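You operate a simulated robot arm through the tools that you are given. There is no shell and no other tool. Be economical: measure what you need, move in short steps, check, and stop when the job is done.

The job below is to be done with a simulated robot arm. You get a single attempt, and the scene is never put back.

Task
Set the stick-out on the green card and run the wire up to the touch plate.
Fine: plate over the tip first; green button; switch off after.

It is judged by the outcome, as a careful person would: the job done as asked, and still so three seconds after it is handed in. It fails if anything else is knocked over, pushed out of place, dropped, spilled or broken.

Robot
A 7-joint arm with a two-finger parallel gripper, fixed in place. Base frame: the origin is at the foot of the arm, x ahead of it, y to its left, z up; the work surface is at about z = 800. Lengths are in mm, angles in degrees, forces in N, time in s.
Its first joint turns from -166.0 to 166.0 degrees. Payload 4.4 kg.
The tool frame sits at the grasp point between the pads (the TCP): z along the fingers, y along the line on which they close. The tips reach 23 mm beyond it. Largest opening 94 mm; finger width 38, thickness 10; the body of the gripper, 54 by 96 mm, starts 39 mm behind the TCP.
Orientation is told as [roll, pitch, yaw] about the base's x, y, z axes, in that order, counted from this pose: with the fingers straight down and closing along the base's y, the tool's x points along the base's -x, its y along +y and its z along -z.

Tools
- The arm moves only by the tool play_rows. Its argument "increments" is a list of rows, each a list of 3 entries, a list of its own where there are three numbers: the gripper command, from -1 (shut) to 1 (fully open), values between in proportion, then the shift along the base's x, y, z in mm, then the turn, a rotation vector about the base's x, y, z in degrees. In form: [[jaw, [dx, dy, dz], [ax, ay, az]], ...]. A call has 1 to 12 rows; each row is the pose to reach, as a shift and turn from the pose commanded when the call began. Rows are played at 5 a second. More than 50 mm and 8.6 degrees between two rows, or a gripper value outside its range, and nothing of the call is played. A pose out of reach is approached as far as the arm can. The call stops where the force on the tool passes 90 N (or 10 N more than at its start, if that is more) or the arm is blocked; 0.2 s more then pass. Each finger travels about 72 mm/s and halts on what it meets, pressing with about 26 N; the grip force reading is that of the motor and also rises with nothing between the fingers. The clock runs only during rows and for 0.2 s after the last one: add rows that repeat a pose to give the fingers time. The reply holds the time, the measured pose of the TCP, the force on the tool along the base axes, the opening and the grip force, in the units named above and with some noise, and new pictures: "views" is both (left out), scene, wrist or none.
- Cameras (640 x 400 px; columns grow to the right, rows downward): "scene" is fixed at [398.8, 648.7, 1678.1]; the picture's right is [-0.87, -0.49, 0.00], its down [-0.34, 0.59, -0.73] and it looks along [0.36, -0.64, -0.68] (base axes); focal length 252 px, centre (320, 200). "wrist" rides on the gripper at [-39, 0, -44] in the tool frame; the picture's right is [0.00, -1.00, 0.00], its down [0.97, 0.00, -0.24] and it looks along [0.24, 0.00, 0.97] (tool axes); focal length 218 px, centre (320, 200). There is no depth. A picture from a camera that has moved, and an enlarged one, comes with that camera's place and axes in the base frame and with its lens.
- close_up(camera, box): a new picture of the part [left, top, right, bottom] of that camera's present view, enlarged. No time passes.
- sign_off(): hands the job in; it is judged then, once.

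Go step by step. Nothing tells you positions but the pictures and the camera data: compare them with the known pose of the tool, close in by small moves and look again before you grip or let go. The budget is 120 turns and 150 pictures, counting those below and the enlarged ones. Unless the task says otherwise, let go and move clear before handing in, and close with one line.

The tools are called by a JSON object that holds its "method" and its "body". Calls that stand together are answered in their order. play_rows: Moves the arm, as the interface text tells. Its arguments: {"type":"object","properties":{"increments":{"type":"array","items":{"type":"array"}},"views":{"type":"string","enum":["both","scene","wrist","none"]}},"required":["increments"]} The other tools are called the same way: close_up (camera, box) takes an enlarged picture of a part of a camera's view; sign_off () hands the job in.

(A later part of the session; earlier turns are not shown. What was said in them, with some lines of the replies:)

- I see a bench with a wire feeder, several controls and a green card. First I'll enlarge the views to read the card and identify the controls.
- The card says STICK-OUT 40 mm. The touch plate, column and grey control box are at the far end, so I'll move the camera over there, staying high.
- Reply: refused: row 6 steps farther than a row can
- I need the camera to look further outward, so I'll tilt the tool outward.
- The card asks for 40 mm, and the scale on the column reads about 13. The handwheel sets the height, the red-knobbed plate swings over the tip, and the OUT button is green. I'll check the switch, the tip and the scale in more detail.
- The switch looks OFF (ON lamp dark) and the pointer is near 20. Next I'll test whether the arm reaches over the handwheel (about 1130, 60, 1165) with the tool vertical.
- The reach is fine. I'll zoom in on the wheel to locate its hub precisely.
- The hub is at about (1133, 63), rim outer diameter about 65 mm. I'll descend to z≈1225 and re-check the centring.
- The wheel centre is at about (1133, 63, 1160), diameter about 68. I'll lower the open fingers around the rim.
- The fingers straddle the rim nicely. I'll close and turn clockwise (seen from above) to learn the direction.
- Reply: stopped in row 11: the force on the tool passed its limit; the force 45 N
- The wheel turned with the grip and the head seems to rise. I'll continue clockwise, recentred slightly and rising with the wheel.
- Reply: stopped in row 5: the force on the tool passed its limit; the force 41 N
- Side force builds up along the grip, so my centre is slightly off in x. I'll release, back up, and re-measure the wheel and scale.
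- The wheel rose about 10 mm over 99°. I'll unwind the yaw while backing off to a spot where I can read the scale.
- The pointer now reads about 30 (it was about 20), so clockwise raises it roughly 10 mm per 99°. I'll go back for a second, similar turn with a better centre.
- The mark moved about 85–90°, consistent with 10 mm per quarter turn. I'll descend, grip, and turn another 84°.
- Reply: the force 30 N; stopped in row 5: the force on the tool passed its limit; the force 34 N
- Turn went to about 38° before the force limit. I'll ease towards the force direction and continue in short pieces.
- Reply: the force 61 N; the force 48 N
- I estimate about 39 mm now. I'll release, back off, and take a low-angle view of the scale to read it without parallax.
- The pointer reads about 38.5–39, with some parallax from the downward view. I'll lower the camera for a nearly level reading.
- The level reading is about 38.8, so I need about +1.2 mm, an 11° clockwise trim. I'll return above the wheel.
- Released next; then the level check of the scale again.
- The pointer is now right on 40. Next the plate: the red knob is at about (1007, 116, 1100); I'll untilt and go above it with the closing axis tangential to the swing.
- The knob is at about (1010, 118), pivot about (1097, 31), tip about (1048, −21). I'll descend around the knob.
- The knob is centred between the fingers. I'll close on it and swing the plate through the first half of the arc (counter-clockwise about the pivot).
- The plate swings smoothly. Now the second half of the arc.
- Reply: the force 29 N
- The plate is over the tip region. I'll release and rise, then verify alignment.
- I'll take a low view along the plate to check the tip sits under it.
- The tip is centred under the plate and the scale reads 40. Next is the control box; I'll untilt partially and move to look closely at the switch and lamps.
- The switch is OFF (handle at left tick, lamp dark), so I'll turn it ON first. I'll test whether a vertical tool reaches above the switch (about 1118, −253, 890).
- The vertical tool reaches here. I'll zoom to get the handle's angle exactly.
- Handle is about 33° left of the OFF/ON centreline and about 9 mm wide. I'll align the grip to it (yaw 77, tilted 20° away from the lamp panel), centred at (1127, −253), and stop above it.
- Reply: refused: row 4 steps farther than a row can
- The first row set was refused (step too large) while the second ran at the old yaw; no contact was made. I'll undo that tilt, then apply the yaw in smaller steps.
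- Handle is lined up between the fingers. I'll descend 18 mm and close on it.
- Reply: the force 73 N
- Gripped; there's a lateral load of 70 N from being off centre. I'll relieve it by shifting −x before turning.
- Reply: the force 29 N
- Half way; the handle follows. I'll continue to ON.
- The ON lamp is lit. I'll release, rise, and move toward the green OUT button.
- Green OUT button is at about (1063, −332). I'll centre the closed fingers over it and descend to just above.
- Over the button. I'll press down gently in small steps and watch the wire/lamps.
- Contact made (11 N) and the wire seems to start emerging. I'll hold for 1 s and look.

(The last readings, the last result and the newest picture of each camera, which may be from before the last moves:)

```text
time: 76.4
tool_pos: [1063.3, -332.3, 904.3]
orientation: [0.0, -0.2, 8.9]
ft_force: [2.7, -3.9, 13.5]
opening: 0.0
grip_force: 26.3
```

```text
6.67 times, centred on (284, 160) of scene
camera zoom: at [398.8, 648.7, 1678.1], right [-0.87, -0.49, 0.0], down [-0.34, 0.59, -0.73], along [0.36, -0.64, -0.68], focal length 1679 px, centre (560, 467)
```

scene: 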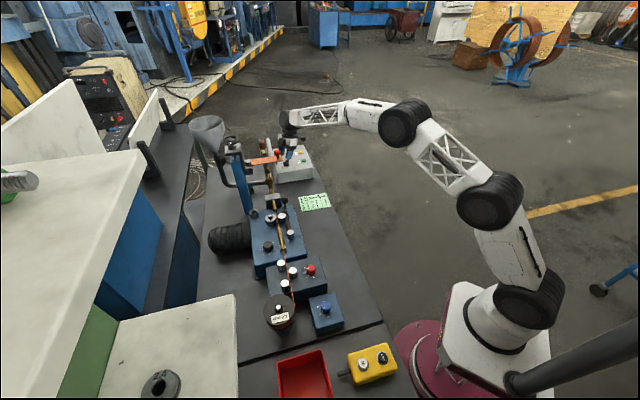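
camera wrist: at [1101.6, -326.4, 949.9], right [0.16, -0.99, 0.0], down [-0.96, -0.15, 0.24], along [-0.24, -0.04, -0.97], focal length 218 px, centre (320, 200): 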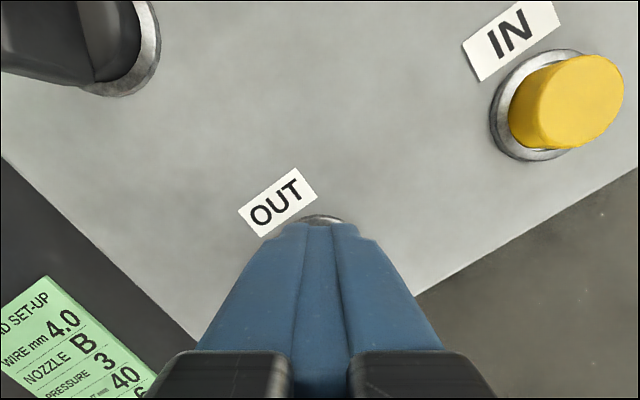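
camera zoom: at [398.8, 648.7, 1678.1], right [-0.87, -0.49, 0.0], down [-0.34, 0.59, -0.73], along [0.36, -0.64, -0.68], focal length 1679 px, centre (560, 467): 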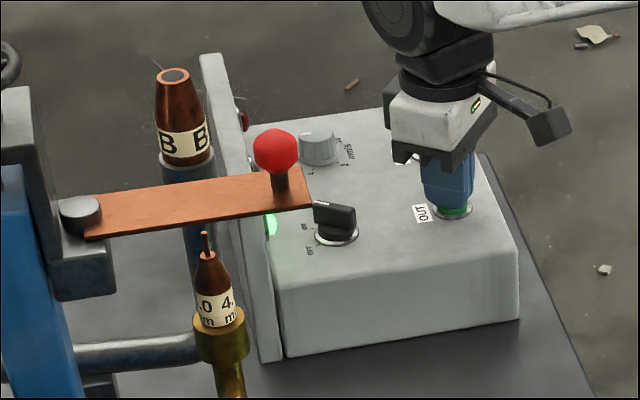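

The wire is feeding. I'll hold another second and check.

{"method": "play_rows", "body": {"increments": [[-1, [0, 0, 0], [0, 0, 0]], [-1, [0, 0, 0], [0, 0, 0]], [-1, [0, 0, 0], [0, 0, 0]], [-1, [0, 0, 0], [0, 0, 0]]], "views": "none"}}

{"method": "close_up", "body": {"camera": "scene", "box": [260, 130, 308, 190]}}

```text
time: 77.4
tool_pos: [1064.3, -332.3, 903.6]
orientation: [0.1, -0.1, 9.0]
ft_force: [2.4, -1.4, 13.9]
opening: 0.0
grip_force: 25.6
```

```text
6.67 times, centred on (284, 160) of scene
camera zoom: at [398.8, 648.7, 1678.1], right [-0.87, -0.49, 0.0], down [-0.34, 0.59, -0.73], along [0.36, -0.64, -0.68], focal length 1679 px, centre (560, 467)
```

zoom: 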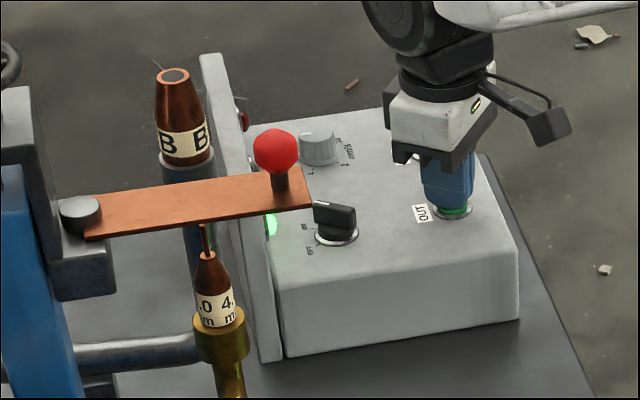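

{"method": "play_rows", "body": {"increments": [[-1, [0, 0, 0], [0, 0, 0]], [-1, [0, 0, 0], [0, 0, 0]], [-1, [0, 0, 0], [0, 0, 0]], [-1, [0, 0, 0], [0, 0, 0]]], "views": "none"}}

{"method": "close_up", "body": {"camera": "scene", "box": [268, 130, 316, 190]}}

```text
time: 78.4
tool_pos: [1063.1, -333.2, 903.1]
orientation: [0.2, 0.0, 9.0]
ft_force: [1.7, 1.3, 14.7]
opening: 0.1
grip_force: 25.5
```

```text
6.67 times, centred on (292, 160) of scene
camera zoom: at [398.8, 648.7, 1678.1], right [-0.87, -0.49, 0.0], down [-0.34, 0.59, -0.73], along [0.36, -0.64, -0.68], focal length 1679 px, centre (507, 467)
```

zoom: 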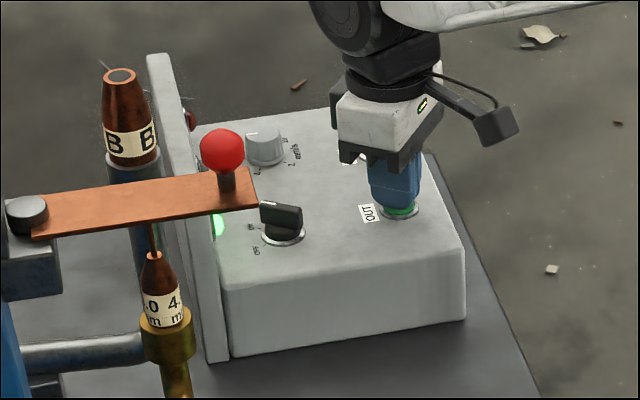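

Wire should be close to the plate now. I'll zoom in on the lamp/plate area, then continue in short holds.

{"method": "play_rows", "body": {"increments": [[-1, [0, 0, 0], [0, 0, 0]]], "views": "none"}}

{"method": "close_up", "body": {"camera": "scene", "box": [280, 140, 312, 170]}}

```text
time: 78.8
tool_pos: [1063.7, -330.5, 902.5]
orientation: [0.0, 0.0, 9.0]
ft_force: [0.6, 1.3, 13.8]
opening: 0.1
grip_force: 26.6
```

```text
13.33 times, centred on (296, 155) of scene
camera zoom: at [398.8, 648.7, 1678.1], right [-0.87, -0.49, 0.0], down [-0.34, 0.59, -0.73], along [0.36, -0.64, -0.68], focal length 3359 px, centre (640, 800)
```

zoom: 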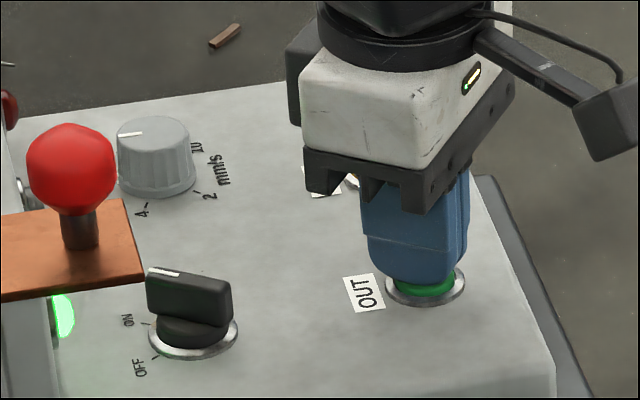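

The TOUCH lamp is just visible left of the red knob, still grey. I'll keep holding in short increments.

{"method": "play_rows", "body": {"increments": [[-1, [0, 0, 0], [0, 0, 0]], [-1, [0, 0, 0], [0, 0, 0]]], "views": "none"}}

{"method": "close_up", "body": {"camera": "scene", "box": [272, 140, 296, 170]}}

```text
time: 79.4
tool_pos: [1063.8, -332.9, 902.8]
orientation: [0.1, -0.1, 9.0]
ft_force: [-0.5, 2.2, 15.1]
opening: 0.2
grip_force: 26.4
```

```text
13.33 times, centred on (284, 155) of scene
camera zoom: at [398.8, 648.7, 1678.1], right [-0.87, -0.49, 0.0], down [-0.34, 0.59, -0.73], along [0.36, -0.64, -0.68], focal length 3359 px, centre (800, 800)
```

zoom: 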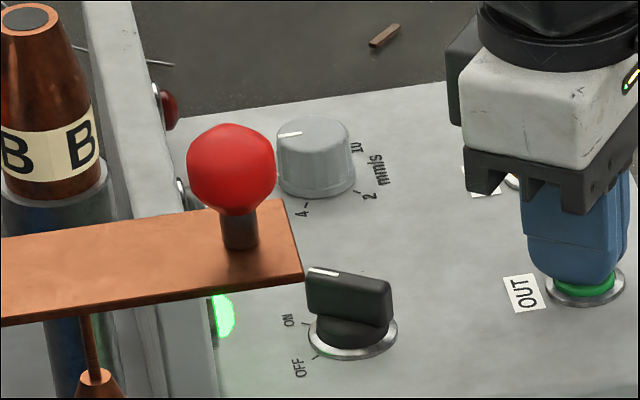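

{"method": "play_rows", "body": {"increments": [[-1, [0, 0, 0], [0, 0, 0]], [-1, [0, 0, 0], [0, 0, 0]]], "views": "none"}}

{"method": "close_up", "body": {"camera": "scene", "box": [272, 140, 296, 170]}}

```text
time: 80.0
tool_pos: [1063.6, -332.7, 904.1]
orientation: [0.1, -0.1, 9.0]
ft_force: [0.0, 2.0, 13.5]
opening: 0.1
grip_force: 26.3
```

```text
13.33 times, centred on (284, 155) of scene
camera zoom: at [398.8, 648.7, 1678.1], right [-0.87, -0.49, 0.0], down [-0.34, 0.59, -0.73], along [0.36, -0.64, -0.68], focal length 3359 px, centre (800, 800)
```

zoom: 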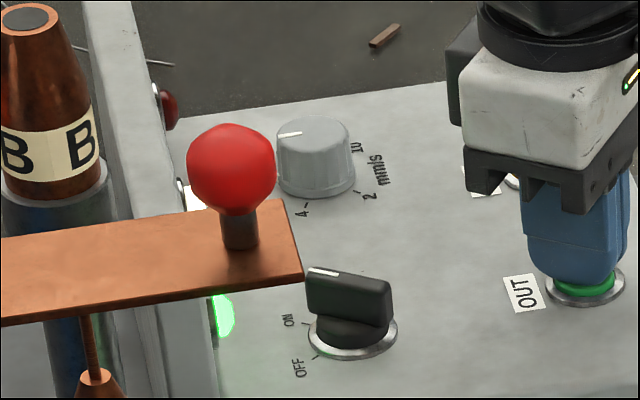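

The TOUCH lamp has lit (white beside the knob). I'll release the button now and go back up.

{"method": "play_rows", "body": {"increments": [[-1, [0, 0, 10], [0, 0, 0]], [-1, [0, 0, 40], [0, 0, 0]], [-1, [0, 0, 85], [0, 0, 0]], [0, [20, 25, 90], [0, 0, 0]], [0, [40, 50, 90], [0, 0, 0]], [0, [59, 74, 90], [0, 0, 0]], [0, [59, 74, 90], [0, 0, 0]]], "views": "wrist"}}

{"method": "close_up", "body": {"camera": "scene", "box": [260, 130, 308, 190]}}

```text
time: 81.6
tool_pos: [1122.8, -258.3, 991.7]
orientation: [0.1, 0.0, 9.0]
ft_force: [0.4, 0.3, 0.1]
opening: 46.9
grip_force: 0.0
camera wrist: at [1160.7, -252.6, 1034.4], right [0.16, -0.99, 0.0], down [-0.96, -0.15, 0.24], along [-0.24, -0.04, -0.97], focal length 218 px, centre (320, 200)
```

wrist: 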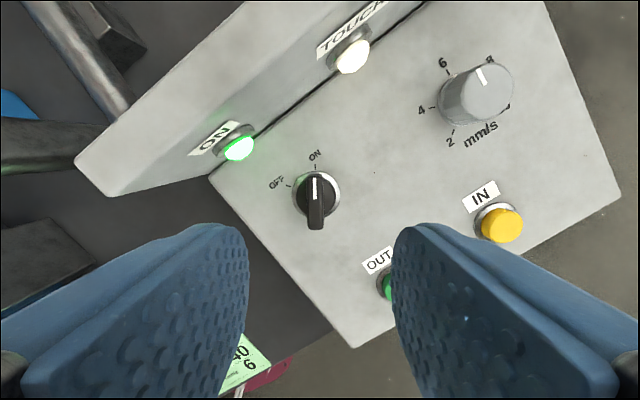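

```text
6.67 times, centred on (284, 160) of scene
camera zoom: at [398.8, 648.7, 1678.1], right [-0.87, -0.49, 0.0], down [-0.34, 0.59, -0.73], along [0.36, -0.64, -0.68], focal length 1679 px, centre (560, 467)
```

zoom: 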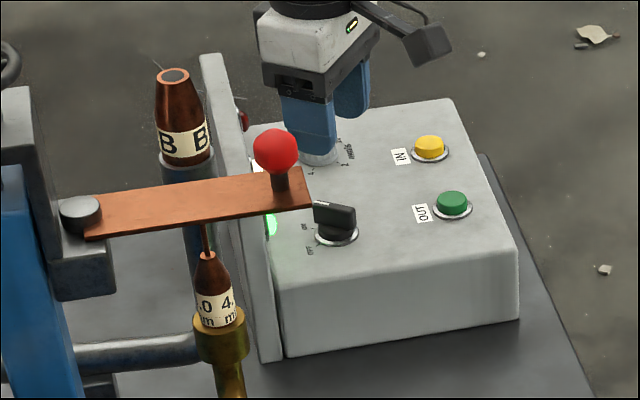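

TOUCH is lit and the button is released. Now I'll return to the switch handle in the same tilted grip pose to turn it OFF.

{"method": "play_rows", "body": {"increments": [[0, [0.2, 2, -5], [1, -6.6, 0]], [0, [0.5, 4, -15], [2.1, -13.2, 0]], [0, [0.5, 4, -30], [3.1, -19.7, 0]], [0, [0.5, 4, -45], [3.1, -19.7, 0]], [0, [0.5, 4, -45], [3.1, -19.7, 0]]], "views": "wrist"}}

```text
time: 82.8
tool_pos: [1122.3, -253.8, 947.1]
orientation: [0.1, -20.0, 8.9]
ft_force: [0.5, -0.9, 0.6]
opening: 46.8
grip_force: 0.1
camera wrist: at [1144.2, -251.1, 1000.5], right [0.16, -0.99, 0.0], down [-0.98, -0.16, -0.11], along [0.1, 0.02, -0.99], focal length 218 px, centre (320, 200)
```

wrist: 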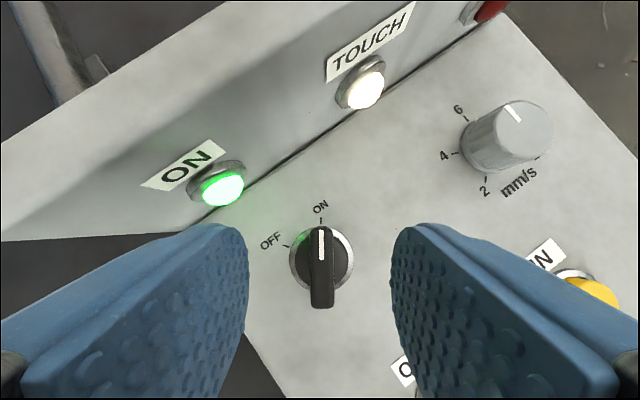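

{"method": "play_rows", "body": {"increments": [[0, [0, 0, -8], [0, 0, 0]], [0, [0, 0, -15], [0, 0, 0]], [0, [0, 0, -17], [0, 0, 0]], [-1, [0, 0, -17], [0, 0, 0]], [-1, [0, 0, -17], [0, 0, 0]], [-1, [0, 0, -17], [0, 0, 0]], [-1, [0, 0, -17], [0, 0, 0]]], "views": "none"}}

```text
time: 84.4
tool_pos: [1123.6, -254.8, 929.4]
orientation: [0.1, -20.1, 9.0]
ft_force: [11.8, -23.6, -3.7]
opening: 10.4
grip_force: 45.5
```

Gripped. Turning back counter-clockwise along the reverse path.

{"method": "play_rows", "body": {"increments": [[-1, [0, -0.5, 0], [0, 0, 7]], [-1, [0.1, -0.9, 0], [0, 0, 14]], [-1, [0.2, -1.2, 0], [0, 0, 21]], [-1, [0.2, -1.4, 0], [0, 0, 28]], [-1, [0, -1.5, 0], [0, 0, 34]], [-1, [0.3, -1.7, 0], [0, 0, 41]], [-1, [0.7, -1.9, 0], [0, 0, 48]], [-1, [1, -2.1, 0], [0, 0, 55]], [-1, [1.3, -2.3, 0], [0, 0, 62]], [-1, [1.6, -2.4, 0], [0, 0, 68]]], "views": "wrist"}}

```text
time: 86.6
tool_pos: [1124.1, -256.9, 929.6]
orientation: [0.1, -20.0, 77.1]
ft_force: [-0.6, -10.9, -5.6]
opening: 10.6
grip_force: 45.0
camera wrist: at [1128.9, -235.4, 983.1], right [0.97, -0.22, 0.0], down [-0.22, -0.97, -0.11], along [0.02, 0.1, -0.99], focal length 218 px, centre (320, 200)
```

wrist: 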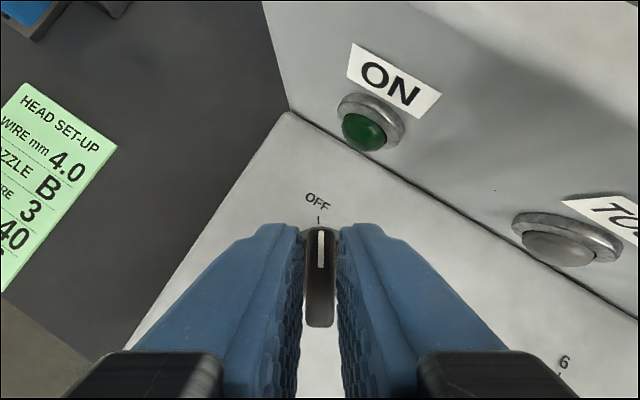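

The switch is back at OFF and the lamps are out. I'll let go, rise clear, retreat and check the wire and switch once more.

{"method": "play_rows", "body": {"increments": [[0, [0, 0, 0], [0, 0, 0]], [0, [0, 0, 0], [0, 0, 0]], [0, [0, -3, 25], [0, 0, 0]], [0, [-5, -10, 60], [0, 0, 0]], [0, [-25, -25, 95], [0, 0, -6]], [0, [-50, -35, 125], [0, 0, -12]], [0, [-80, -35, 150], [0, 0, -18]], [0, [-110, -25, 170], [0, 0, -24]], [0, [-140, -10, 180], [0, 0, -30]], [0, [-170, 5, 180], [0, 0, -36]], [0, [-200, 20, 180], [0, 0, -42]]], "views": "both"}}

{"method": "close_up", "body": {"camera": "scene", "box": [240, 130, 320, 190]}}

{"method": "close_up", "body": {"camera": "wrist", "box": [210, 40, 402, 180]}}

```text
time: 89.0
tool_pos: [925.0, -235.4, 1107.9]
orientation: [0.1, -19.9, 35.0]
ft_force: [0.0, -0.1, -0.6]
opening: 47.3
grip_force: 0.1
camera wrist: at [941.1, -224.2, 1162.1], right [0.57, -0.82, 0.0], down [-0.82, -0.57, -0.11], along [0.09, 0.06, -0.99], focal length 218 px, centre (320, 200)
```

scene: 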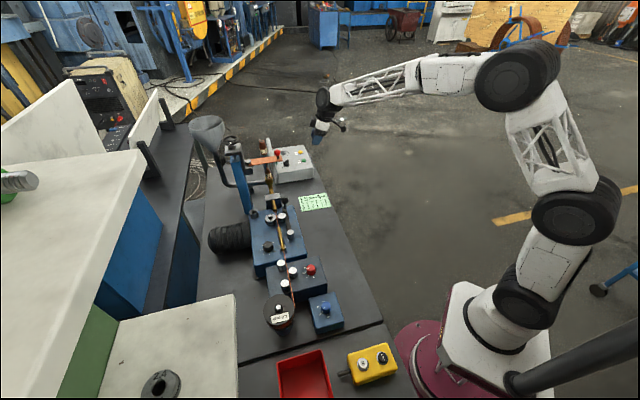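
wrist: 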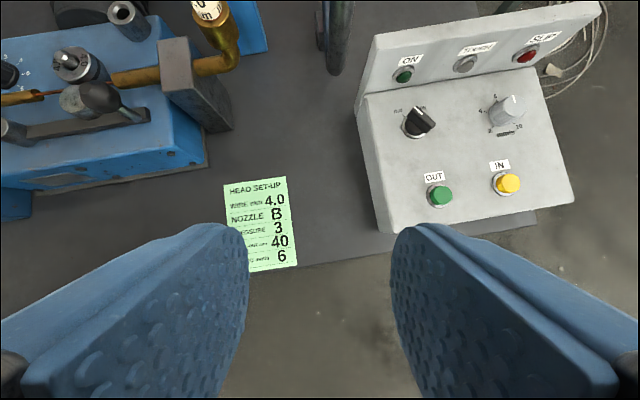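

```text
6.67 times, centred on (280, 160) of scene
camera zoom: at [398.8, 648.7, 1678.1], right [-0.87, -0.49, 0.0], down [-0.34, 0.59, -0.73], along [0.36, -0.64, -0.68], focal length 1679 px, centre (587, 467)
```

zoom: 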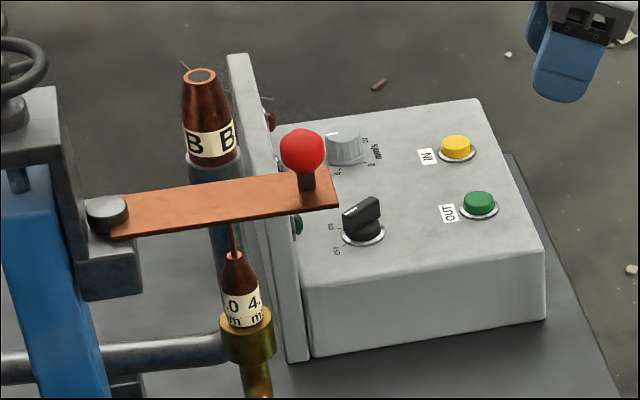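

```text
2.86 times, centred on (306, 110) of wrist
camera zoom: at [941.1, -224.2, 1162.1], right [0.57, -0.82, 0.0], down [-0.82, -0.57, -0.11], along [0.09, 0.06, -0.99], focal length 624 px, centre (360, 457)
```

zoom: 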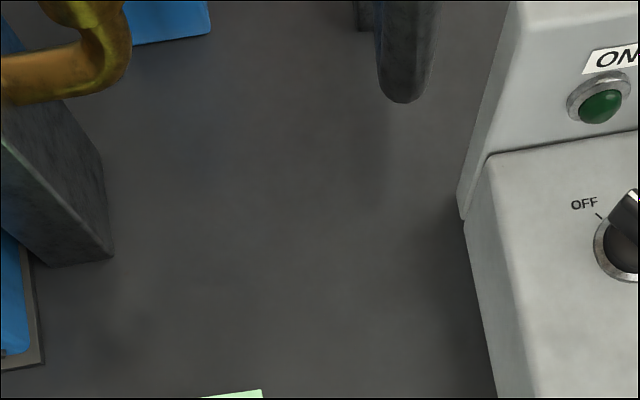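

Everything is off and intact. One last low view to confirm the scale and the wire touching the plate.

{"method": "play_rows", "body": {"increments": [[0, [0, 10, 0], [4.6, -6.6, 0]], [0, [0, 20, 0], [9.2, -13.1, 0]], [0, [0, 30, 0], [13.8, -19.7, 0]], [0, [0, 40, -5], [18.4, -26.2, 0]], [0, [-5, 50, -10], [22.9, -32.8, 0]], [0, [-5, 60, -20], [27.5, -39.3, 0]], [0, [-5, 70, -30], [32.1, -45.9, 0]], [0, [-5, 80, -40], [36.7, -52.4, 0]], [0, [-5, 85, -45], [38, -54.3, 0]], [0, [-5, 85, -45], [38, -54.3, 0]]], "views": "wrist"}}

{"method": "close_up", "body": {"camera": "wrist", "box": [240, 120, 400, 280]}}

```text
time: 91.2
tool_pos: [917.9, -151.5, 1065.5]
orientation: [-0.6, -86.3, 35.5]
ft_force: [-0.7, 0.5, 0.6]
opening: 47.5
grip_force: 0.1
camera wrist: at [884.5, -176.1, 1105.5], right [0.57, -0.82, 0.0], down [-0.25, -0.17, -0.95], along [0.78, 0.55, -0.3], focal length 218 px, centre (320, 200)
```

wrist: 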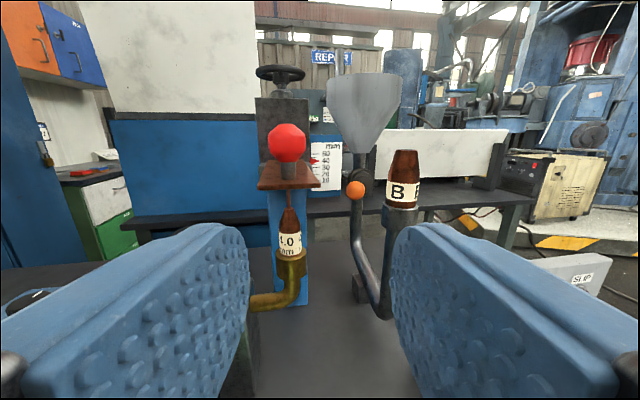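

```text
2.50 times, centred on (320, 200) of wrist
camera zoom: at [884.5, -176.1, 1105.5], right [0.57, -0.82, 0.0], down [-0.25, -0.17, -0.95], along [0.78, 0.55, -0.3], focal length 546 px, centre (320, 200)
```

zoom: 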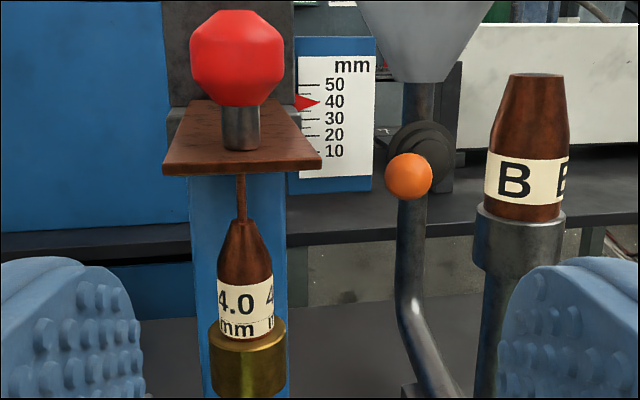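

The scale reads 40, the wire runs up to the plate over the tip, the switch is OFF, and the arm is clear of everything.

{"method": "sign_off", "body": {}}

```text
The job is handed in.
```

The stick-out is set to 40 mm as on the green card. With the plate over the tip, I ran the wire out with the green button until the TOUCH lamp lit. The switch was off to begin with, so I turned it on to run the wire and off again afterwards.
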